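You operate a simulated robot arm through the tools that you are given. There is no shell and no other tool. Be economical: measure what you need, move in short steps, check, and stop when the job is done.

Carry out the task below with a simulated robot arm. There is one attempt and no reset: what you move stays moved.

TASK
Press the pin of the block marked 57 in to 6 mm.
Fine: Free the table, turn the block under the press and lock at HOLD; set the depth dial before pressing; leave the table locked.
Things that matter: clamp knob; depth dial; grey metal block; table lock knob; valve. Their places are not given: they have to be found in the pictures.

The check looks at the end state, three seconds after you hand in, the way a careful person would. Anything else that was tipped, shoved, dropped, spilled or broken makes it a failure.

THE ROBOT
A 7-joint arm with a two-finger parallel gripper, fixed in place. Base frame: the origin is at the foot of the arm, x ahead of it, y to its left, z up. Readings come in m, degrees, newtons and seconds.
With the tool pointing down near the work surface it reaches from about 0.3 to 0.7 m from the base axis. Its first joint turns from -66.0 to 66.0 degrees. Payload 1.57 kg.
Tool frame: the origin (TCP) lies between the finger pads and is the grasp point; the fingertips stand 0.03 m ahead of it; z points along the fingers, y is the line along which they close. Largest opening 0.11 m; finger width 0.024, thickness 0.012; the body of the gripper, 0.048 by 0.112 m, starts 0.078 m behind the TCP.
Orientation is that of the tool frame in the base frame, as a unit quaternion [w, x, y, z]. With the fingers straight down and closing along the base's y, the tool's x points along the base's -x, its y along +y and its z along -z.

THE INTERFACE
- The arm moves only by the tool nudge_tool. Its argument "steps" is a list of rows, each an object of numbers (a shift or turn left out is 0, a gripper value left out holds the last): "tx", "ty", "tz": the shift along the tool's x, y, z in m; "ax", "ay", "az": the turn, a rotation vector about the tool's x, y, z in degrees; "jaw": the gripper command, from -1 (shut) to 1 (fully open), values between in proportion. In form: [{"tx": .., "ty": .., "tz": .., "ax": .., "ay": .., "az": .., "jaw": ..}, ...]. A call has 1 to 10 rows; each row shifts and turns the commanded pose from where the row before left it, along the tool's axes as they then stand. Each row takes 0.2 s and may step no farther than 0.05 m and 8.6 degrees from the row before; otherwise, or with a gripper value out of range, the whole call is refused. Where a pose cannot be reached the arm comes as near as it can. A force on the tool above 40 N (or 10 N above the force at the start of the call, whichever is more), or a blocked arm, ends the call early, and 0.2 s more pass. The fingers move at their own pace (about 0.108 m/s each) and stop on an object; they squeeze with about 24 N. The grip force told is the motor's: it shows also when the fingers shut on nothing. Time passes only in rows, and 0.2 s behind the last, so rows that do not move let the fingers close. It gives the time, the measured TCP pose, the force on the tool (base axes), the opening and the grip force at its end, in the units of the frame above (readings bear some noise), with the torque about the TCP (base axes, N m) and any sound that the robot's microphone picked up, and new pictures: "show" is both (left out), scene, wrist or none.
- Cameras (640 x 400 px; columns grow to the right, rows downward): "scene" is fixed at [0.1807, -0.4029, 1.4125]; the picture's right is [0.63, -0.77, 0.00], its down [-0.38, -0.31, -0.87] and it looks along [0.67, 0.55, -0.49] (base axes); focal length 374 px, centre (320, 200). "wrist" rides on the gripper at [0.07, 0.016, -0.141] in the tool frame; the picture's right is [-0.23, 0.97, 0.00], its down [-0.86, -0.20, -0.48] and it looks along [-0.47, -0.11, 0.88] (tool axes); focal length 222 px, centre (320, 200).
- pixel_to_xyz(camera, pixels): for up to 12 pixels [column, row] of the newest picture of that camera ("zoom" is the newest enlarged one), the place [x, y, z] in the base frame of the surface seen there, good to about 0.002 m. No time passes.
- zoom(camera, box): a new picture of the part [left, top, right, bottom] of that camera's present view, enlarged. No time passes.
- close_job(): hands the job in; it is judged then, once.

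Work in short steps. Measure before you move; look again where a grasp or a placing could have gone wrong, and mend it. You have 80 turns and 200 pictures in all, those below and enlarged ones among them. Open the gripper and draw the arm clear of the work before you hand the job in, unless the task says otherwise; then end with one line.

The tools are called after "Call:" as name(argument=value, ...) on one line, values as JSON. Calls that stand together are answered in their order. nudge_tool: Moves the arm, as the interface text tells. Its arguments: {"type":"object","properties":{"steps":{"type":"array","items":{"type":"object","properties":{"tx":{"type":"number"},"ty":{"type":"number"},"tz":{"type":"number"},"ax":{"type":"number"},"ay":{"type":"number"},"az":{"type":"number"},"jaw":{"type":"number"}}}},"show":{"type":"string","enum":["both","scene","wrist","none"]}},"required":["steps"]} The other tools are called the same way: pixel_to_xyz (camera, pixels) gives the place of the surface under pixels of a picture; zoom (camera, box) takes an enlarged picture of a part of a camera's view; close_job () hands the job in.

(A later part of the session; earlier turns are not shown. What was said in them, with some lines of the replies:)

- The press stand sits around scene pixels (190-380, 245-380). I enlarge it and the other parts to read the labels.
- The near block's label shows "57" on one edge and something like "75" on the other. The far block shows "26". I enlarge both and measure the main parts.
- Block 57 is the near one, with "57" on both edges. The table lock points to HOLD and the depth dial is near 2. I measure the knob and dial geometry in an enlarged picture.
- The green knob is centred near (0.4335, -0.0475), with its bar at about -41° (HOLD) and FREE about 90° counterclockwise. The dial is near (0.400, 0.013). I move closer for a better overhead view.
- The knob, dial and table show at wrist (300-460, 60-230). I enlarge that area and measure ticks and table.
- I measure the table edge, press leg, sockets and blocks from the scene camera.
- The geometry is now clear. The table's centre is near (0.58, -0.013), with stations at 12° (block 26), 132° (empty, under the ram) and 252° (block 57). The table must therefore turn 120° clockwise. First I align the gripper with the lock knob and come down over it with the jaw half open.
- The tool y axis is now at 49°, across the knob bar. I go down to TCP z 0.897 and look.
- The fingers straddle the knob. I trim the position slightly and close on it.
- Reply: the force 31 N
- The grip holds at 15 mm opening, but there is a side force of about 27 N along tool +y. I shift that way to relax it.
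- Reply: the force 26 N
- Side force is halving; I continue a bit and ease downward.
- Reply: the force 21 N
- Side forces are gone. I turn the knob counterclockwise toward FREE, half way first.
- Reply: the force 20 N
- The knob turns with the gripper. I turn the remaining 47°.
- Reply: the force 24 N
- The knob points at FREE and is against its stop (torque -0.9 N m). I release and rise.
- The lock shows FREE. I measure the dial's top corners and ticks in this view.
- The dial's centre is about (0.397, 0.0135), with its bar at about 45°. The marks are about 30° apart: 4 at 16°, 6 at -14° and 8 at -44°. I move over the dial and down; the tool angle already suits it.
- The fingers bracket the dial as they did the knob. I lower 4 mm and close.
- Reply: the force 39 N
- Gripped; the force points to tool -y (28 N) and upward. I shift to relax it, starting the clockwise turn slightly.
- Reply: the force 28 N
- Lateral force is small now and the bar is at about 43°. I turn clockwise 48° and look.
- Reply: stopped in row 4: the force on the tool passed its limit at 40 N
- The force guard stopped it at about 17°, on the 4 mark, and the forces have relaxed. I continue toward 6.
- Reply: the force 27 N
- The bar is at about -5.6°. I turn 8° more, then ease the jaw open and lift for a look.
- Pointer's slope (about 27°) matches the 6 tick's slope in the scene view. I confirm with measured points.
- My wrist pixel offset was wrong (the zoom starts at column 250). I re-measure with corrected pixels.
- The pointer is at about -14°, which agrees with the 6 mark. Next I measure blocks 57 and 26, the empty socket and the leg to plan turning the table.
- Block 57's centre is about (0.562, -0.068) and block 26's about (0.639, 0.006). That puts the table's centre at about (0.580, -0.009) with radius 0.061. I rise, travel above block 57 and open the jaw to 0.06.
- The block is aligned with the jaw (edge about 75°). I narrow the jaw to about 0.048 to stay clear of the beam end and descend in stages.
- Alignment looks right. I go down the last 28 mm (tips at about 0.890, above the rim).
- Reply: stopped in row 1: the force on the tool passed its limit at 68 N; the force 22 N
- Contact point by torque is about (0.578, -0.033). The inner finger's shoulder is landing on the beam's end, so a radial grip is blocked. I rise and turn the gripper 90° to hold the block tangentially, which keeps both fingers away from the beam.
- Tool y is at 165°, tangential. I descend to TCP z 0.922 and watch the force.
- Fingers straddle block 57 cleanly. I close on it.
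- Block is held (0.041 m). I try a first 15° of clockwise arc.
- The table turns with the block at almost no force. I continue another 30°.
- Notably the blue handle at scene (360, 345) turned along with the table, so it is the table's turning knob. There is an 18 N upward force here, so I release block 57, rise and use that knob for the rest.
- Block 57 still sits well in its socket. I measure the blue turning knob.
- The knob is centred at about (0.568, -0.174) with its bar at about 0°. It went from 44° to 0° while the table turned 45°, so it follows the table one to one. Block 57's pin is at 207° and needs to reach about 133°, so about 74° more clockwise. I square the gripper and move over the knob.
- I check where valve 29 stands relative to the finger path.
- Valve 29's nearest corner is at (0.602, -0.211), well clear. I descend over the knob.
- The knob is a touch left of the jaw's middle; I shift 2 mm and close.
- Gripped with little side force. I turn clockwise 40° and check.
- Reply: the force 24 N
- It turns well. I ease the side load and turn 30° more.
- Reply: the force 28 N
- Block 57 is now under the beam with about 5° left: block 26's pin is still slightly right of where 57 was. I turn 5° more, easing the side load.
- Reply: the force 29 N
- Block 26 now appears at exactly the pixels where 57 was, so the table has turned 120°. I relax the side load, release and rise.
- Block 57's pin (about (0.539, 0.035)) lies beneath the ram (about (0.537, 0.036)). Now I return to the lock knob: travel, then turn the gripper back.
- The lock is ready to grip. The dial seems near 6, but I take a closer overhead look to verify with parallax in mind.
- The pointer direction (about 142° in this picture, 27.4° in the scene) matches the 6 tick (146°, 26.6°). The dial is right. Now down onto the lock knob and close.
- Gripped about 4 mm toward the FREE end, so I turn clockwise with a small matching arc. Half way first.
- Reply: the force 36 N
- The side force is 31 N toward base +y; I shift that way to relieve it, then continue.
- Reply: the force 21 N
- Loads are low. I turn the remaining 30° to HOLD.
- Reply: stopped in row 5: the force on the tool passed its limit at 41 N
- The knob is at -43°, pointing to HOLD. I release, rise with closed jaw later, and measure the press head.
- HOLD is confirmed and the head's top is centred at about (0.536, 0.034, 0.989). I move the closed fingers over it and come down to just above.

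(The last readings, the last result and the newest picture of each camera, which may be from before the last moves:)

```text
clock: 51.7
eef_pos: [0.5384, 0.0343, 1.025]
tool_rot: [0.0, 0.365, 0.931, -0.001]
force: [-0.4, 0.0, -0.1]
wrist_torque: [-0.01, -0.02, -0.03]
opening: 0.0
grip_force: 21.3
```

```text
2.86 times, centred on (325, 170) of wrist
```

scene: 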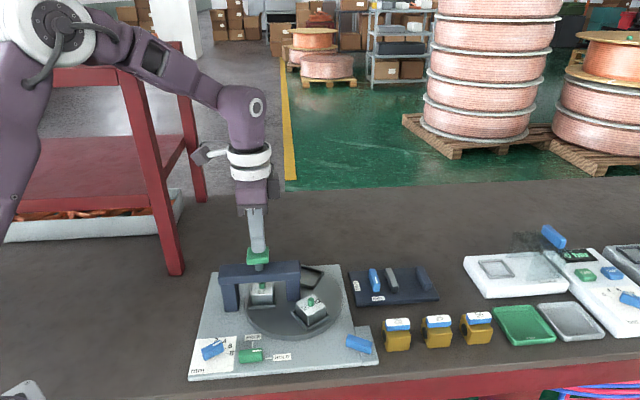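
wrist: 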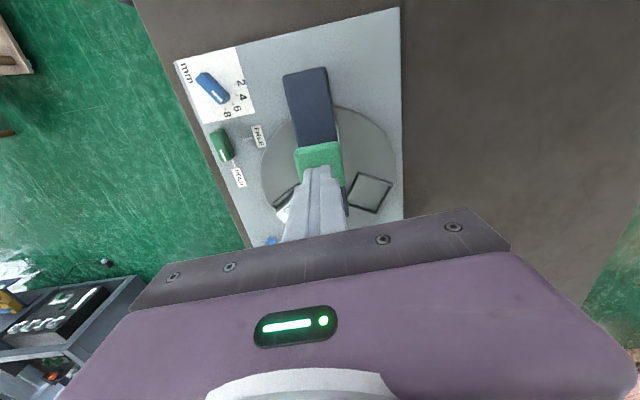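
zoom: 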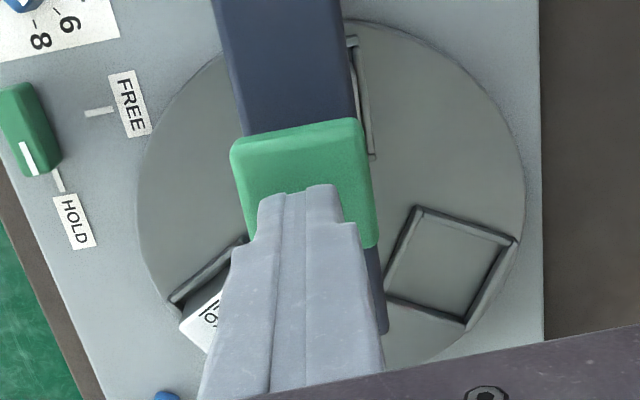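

The fingertips are centred over the head. I press down in small steps.

Call:
nudge_tool(steps=[{"tz": 0.004}, {"tz": 0.003}, {"tz": 0.003}, {"tz": 0.003}, {"tz": 0.003}, {}], show="scene")

Call:
zoom(camera="scene", box=[216, 225, 306, 315])

```text
clock: 53.1
eef_pos: [0.536, 0.0344, 1.0083]
tool_rot: [0.002, 0.365, 0.931, 0.0]
force: [2.4, 2.5, 6.4]
wrist_torque: [0.11, -0.03, -0.07]
opening: 0.0
grip_force: 21.5
heard: click
```

scene: 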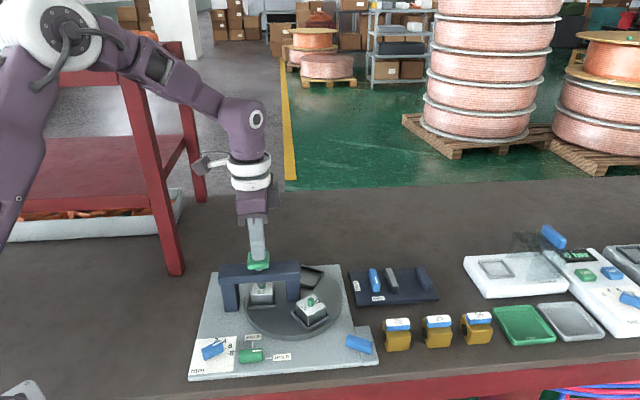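

```text
4.44 times, centred on (261, 270) of scene
```

zoom: 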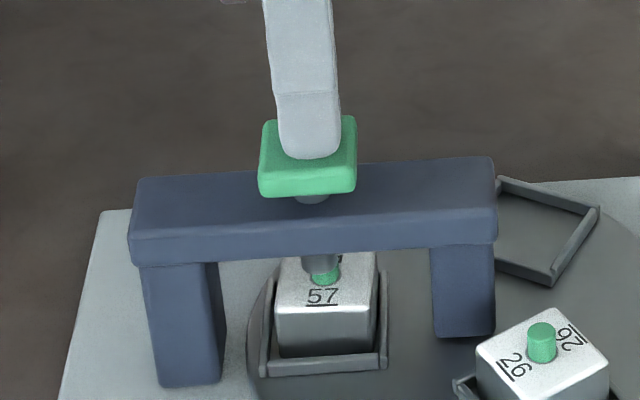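

A click was heard, and the pin looks about half in. I zoom closer before doing anything more.

Call:
zoom(camera="scene", box=[250, 275, 282, 295])

Call:
zoom(camera="scene", box=[296, 285, 328, 305])

```text
16.00 times, centred on (266, 285) of scene
```

zoom: 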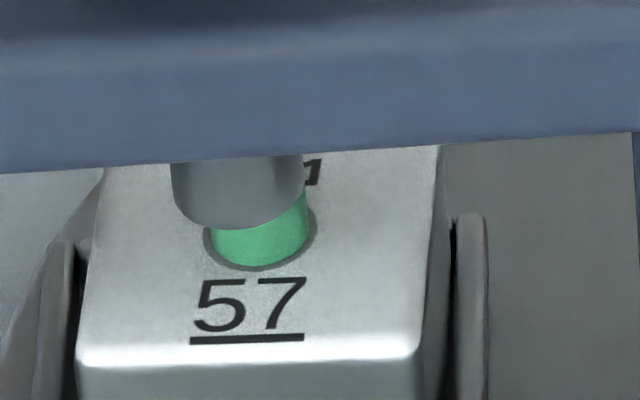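

```text
16.00 times, centred on (312, 295) of scene
```

zoom: 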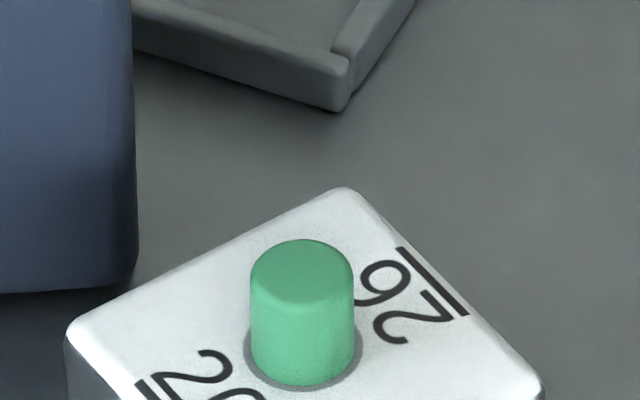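

From the proportions the pin seems pressed by only about 4–5 mm, with little force (6 N), so the stop is not yet reached. I press on in 1 mm steps.

Call:
nudge_tool(steps=[{"tz": 0.001}, {"tz": 0.001}, {}], show="scene")

Call:
zoom(camera="scene", box=[250, 275, 282, 295])

```text
clock: 53.9
eef_pos: [0.5363, 0.0333, 1.0052]
tool_rot: [0.001, 0.365, 0.931, 0.0]
force: [4.3, 1.6, 5.3]
wrist_torque: [0.08, -0.06, -0.02]
opening: 0.0
grip_force: 21.5
```

scene: 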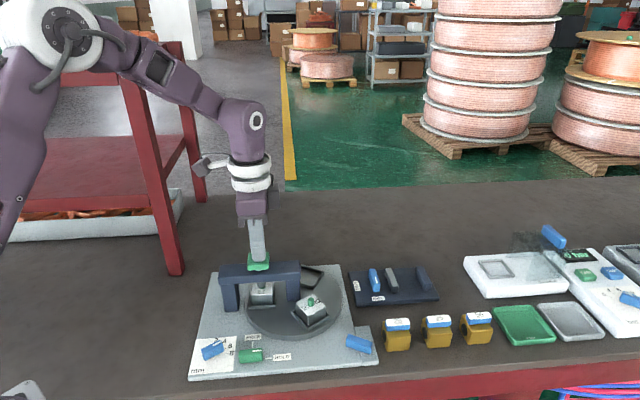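

```text
16.00 times, centred on (266, 285) of scene
```

zoom: 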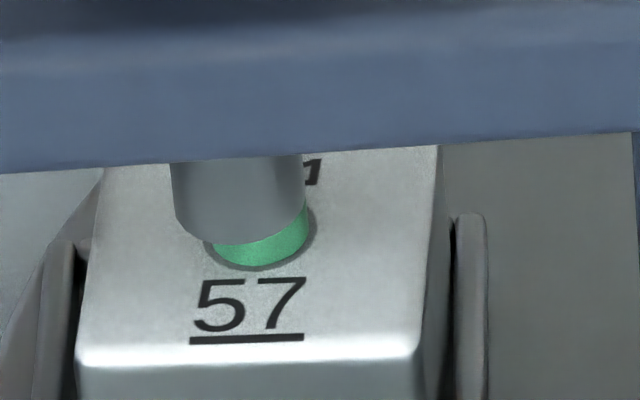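

The ram moved about 2.4 mm; the pin is roughly 6 mm in by my estimate, but there is still no firm resistance. I advance 0.5 mm at a time and watch the force.

Call:
nudge_tool(steps=[{"tz": 0.0005}, {}], show="scene")

Call:
zoom(camera="scene", box=[250, 275, 282, 295])

```text
clock: 54.5
eef_pos: [0.5357, 0.0336, 1.0048]
tool_rot: [0.001, 0.365, 0.931, -0.001]
force: [2.5, -1.8, 6.1]
wrist_torque: [0.0, -0.02, -0.01]
opening: 0.0002
grip_force: 21.5
```

scene: 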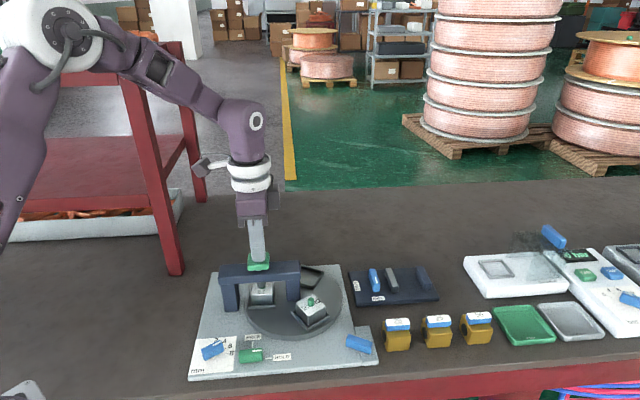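

```text
16.00 times, centred on (266, 285) of scene
```

zoom: 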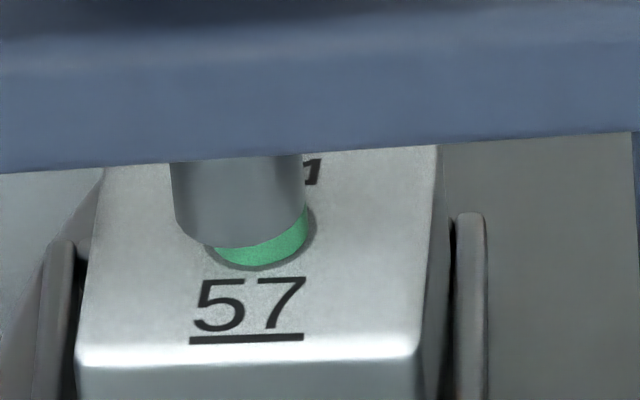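

Still no stop. I back off to let the ram rise and measure the pin's remaining height directly against block 26's pin.

Call:
nudge_tool(steps=[{"tz": -0.01}, {"tz": -0.012}, {}], show="scene")

Call:
zoom(camera="scene", box=[296, 285, 328, 305])

Call:
pixel_to_xyz(camera="zoom", pixels=[[300, 265], [300, 280], [310, 260], [200, 300], [400, 350], [340, 205], [450, 370]])

Call:
zoom(camera="scene", box=[250, 275, 282, 295])

Call:
pixel_to_xyz(camera="zoom", pixels=[[258, 225], [258, 215], [250, 220], [150, 220], [380, 220], [150, 300], [380, 300], [258, 205], [270, 218]])

```text
clock: 55.3
eef_pos: [0.5354, 0.0335, 1.0277]
tool_rot: [0.001, 0.365, 0.931, 0.0]
force: [-0.2, 0.8, 0.0]
wrist_torque: [-0.01, -0.01, 0.0]
opening: 0.0
grip_force: 21.5
```

scene: 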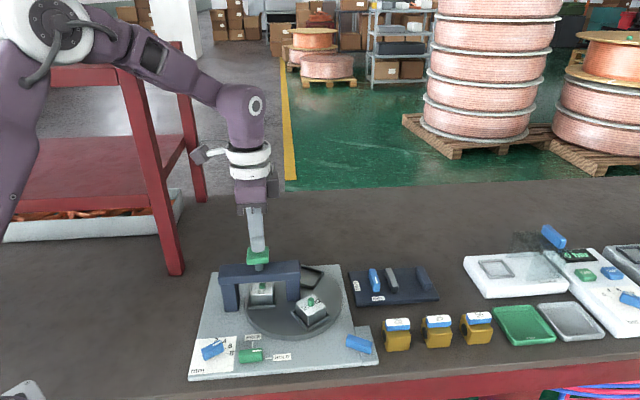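

```text
16.00 times, centred on (312, 295) of scene
```

zoom: 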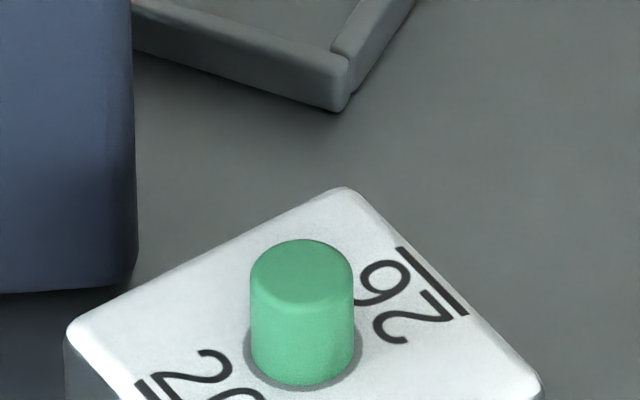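

```text
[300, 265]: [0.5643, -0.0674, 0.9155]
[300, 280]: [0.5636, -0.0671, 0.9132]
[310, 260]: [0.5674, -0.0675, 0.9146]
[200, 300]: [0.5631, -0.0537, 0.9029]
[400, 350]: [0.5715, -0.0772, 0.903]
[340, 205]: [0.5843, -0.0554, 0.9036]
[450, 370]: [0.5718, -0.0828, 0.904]
```

```text
16.00 times, centred on (266, 285) of scene
```

zoom: 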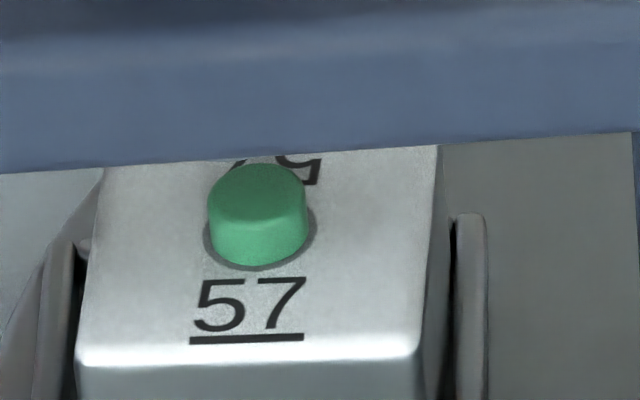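

```text
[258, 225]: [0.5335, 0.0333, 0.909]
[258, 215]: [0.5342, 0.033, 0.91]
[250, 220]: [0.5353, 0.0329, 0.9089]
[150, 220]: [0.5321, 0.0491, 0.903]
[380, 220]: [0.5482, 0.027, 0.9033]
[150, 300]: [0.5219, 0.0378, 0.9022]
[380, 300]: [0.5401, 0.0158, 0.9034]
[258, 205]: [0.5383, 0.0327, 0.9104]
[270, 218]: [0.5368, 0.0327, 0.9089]
```

Pin 57's top is at about 0.910 against 0.915 for the untouched pin, so it is about 5.3 mm in. The arm stopped short of the dial's limit. I press again to the same height plus 0.7 mm.

Call:
nudge_tool(steps=[{"tz": 0.01}, {"tz": 0.01}, {"tz": 0.002}, {"tz": 0.0007}, {}, {}], show="scene")

Call:
zoom(camera="scene", box=[250, 275, 282, 295])

```text
clock: 56.7
eef_pos: [0.5362, 0.0334, 1.0052]
tool_rot: [0.002, 0.364, 0.931, -0.001]
force: [1.4, -0.9, 7.2]
wrist_torque: [0.05, 0.03, 0.02]
opening: 0.0002
grip_force: 21.4
heard: click
```

scene: 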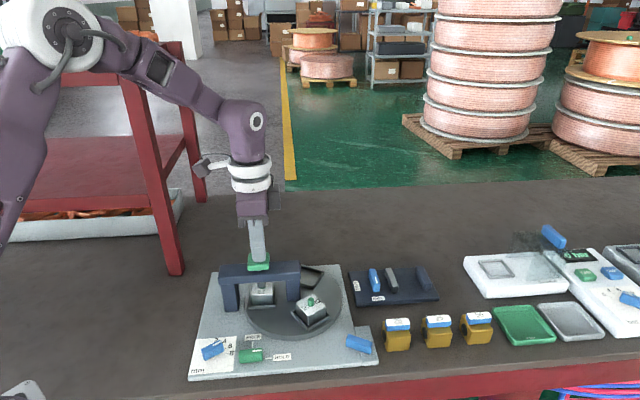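

```text
16.00 times, centred on (266, 285) of scene
```

zoom: 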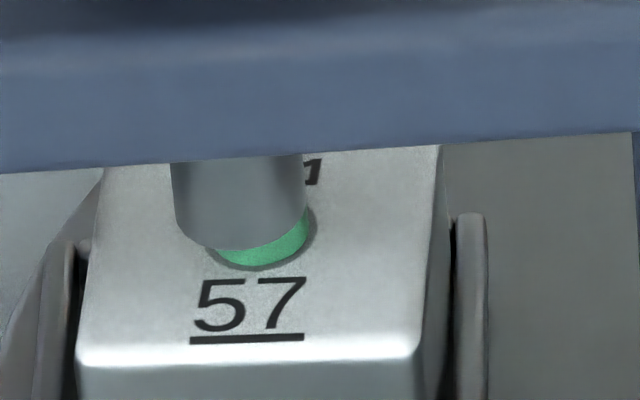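

Ram edge at row ~250, force 7 N, still soft. One more 0.5 mm with a force check.

Call:
nudge_tool(steps=[{"tz": 0.0005}, {}, {}], show="scene")

Call:
zoom(camera="scene", box=[250, 275, 282, 295])

```text
clock: 57.5
eef_pos: [0.5351, 0.033, 1.0055]
tool_rot: [0.0, 0.365, 0.931, 0.0]
force: [0.2, -0.6, 10.6]
wrist_torque: [0.05, 0.07, -0.06]
opening: 0.0
grip_force: 21.4
```

scene: 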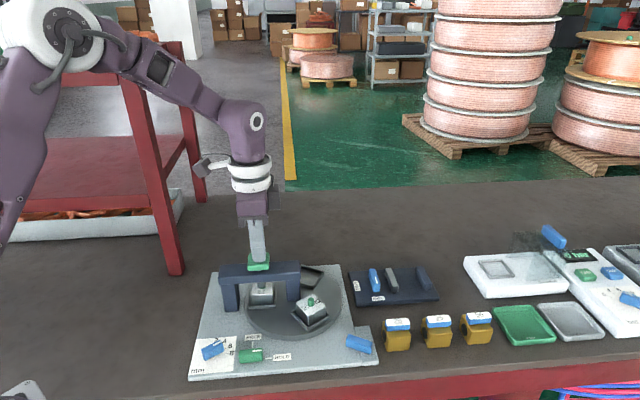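

```text
16.00 times, centred on (266, 285) of scene
```

zoom: 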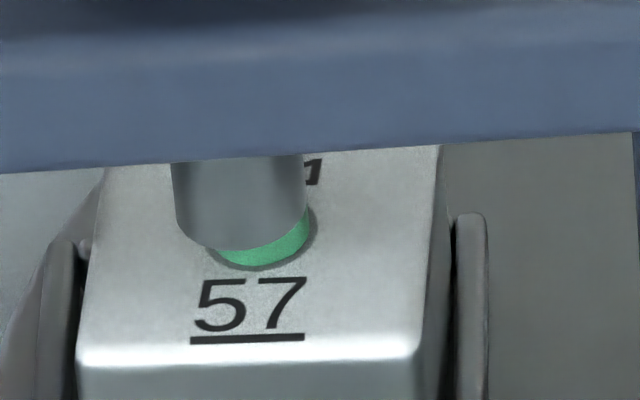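

The ram didn't move (edge still ~250) and force rose to 10.6 N, which looks like the stop. I push 1 mm more to confirm that the force climbs with no motion.

Call:
nudge_tool(steps=[{"tz": 0.0005}, {"tz": 0.0005}, {}, {}], show="scene")

Call:
zoom(camera="scene", box=[250, 275, 282, 295])

```text
clock: 58.5
eef_pos: [0.5347, 0.0342, 1.0047]
tool_rot: [0.002, 0.365, 0.931, -0.001]
force: [1.7, -1.2, 20.4]
wrist_torque: [0.05, 0.08, -0.04]
opening: 0.0001
grip_force: 21.3
```

scene: 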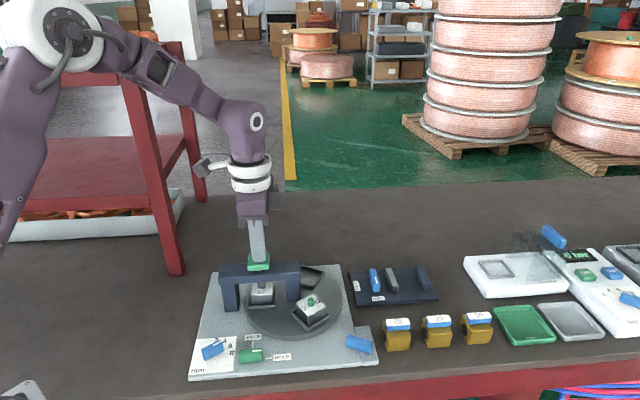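

```text
16.00 times, centred on (266, 285) of scene
```

zoom: 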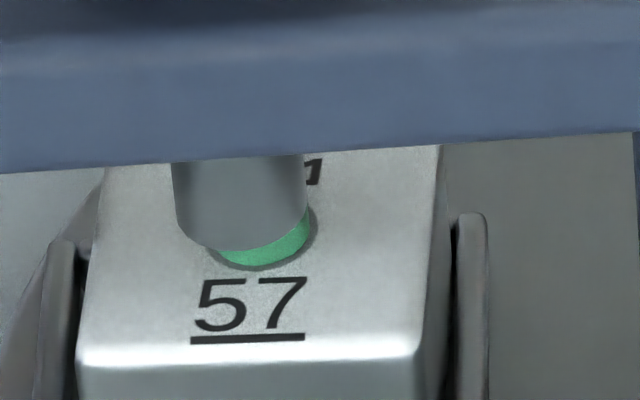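

Force rose to 20 N with no motion: the dial's stop is reached. I lift off and measure the pin.

Call:
nudge_tool(steps=[{"tz": -0.01}, {"tz": -0.04}, {"tz": -0.04}, {"tz": -0.04}, {}])

Call:
zoom(camera="scene", box=[188, 240, 388, 385])

Call:
zoom(camera="scene", box=[250, 275, 282, 295])

Call:
pixel_to_xyz(camera="zoom", pixels=[[258, 225], [258, 215], [250, 215], [258, 200], [270, 215], [240, 210], [275, 205], [150, 220], [380, 220]])

```text
clock: 59.7
eef_pos: [0.5359, 0.0338, 1.1341]
tool_rot: [0.001, 0.365, 0.931, -0.001]
force: [-0.4, -0.1, 0.3]
wrist_torque: [-0.04, -0.01, 0.03]
opening: 0.0
grip_force: 21.4
```

scene: 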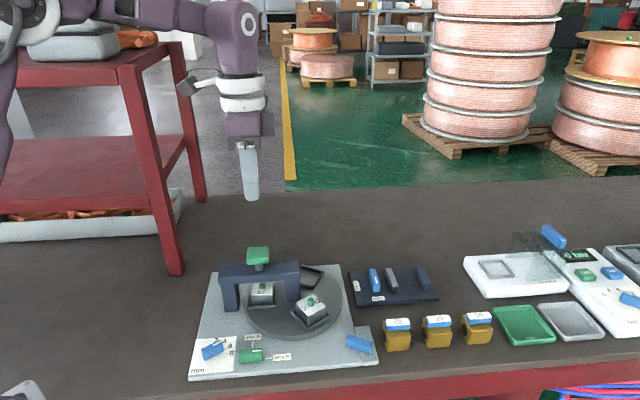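
wrist: 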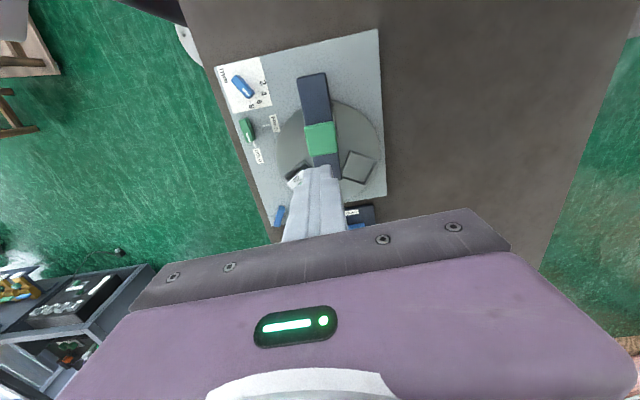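

```text
2.76 times, centred on (288, 312) of scene
```

zoom: 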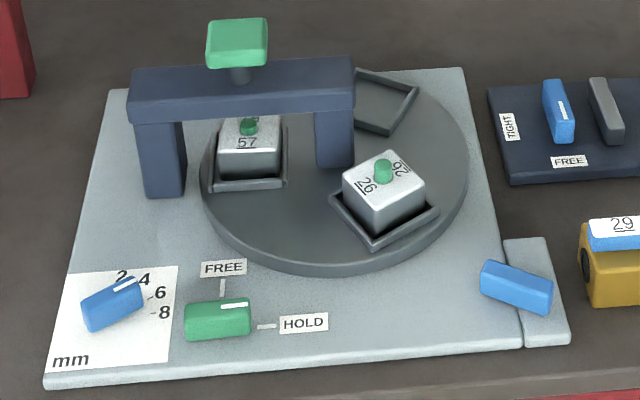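

```text
16.00 times, centred on (266, 285) of scene
```

zoom: 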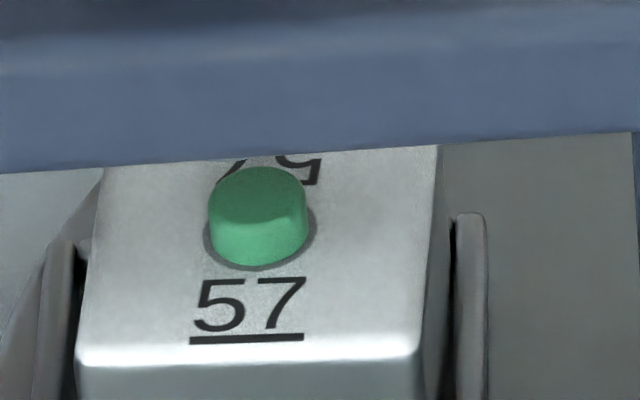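

```text
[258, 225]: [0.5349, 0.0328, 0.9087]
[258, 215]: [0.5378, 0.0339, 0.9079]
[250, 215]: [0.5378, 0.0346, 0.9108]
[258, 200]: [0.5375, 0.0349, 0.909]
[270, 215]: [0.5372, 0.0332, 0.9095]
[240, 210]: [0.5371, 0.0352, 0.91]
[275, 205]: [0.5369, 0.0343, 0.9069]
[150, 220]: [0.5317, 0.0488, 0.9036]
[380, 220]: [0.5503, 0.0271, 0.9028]
```

Pin 57's top is at about 0.909 against 0.915 before, so it is about 6 mm in. The lock is at HOLD, the dial at 6 and both blocks are seated. I open the gripper and draw the arm clear.

Call:
nudge_tool(steps=[{"tz": -0.04, "jaw": 1}, {"tz": -0.04}, {"tx": 0.02, "ty": -0.03}, {}], show="scene")

```text
clock: 60.7
eef_pos: [0.4997, 0.026, 1.2149]
tool_rot: [0.001, 0.366, 0.931, 0.0]
force: [-0.6, 0.6, 0.2]
wrist_torque: [0.0, 0.03, 0.0]
opening: 0.1101
grip_force: 0.1
```

scene: 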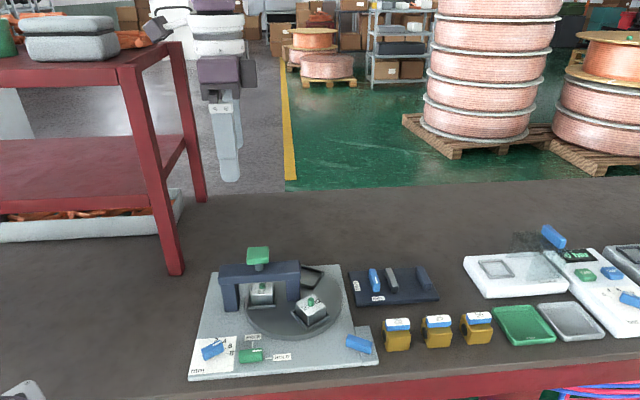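

The arm is clear and everything is in place, so I hand in.

Call:
close_job()

```text
The job is handed in.
```

The pin of block 57 is pressed in by about 6 mm, down to the dial's stop; the depth dial is at 6, the table is locked at HOLD, and the arm is clear with the gripper open.
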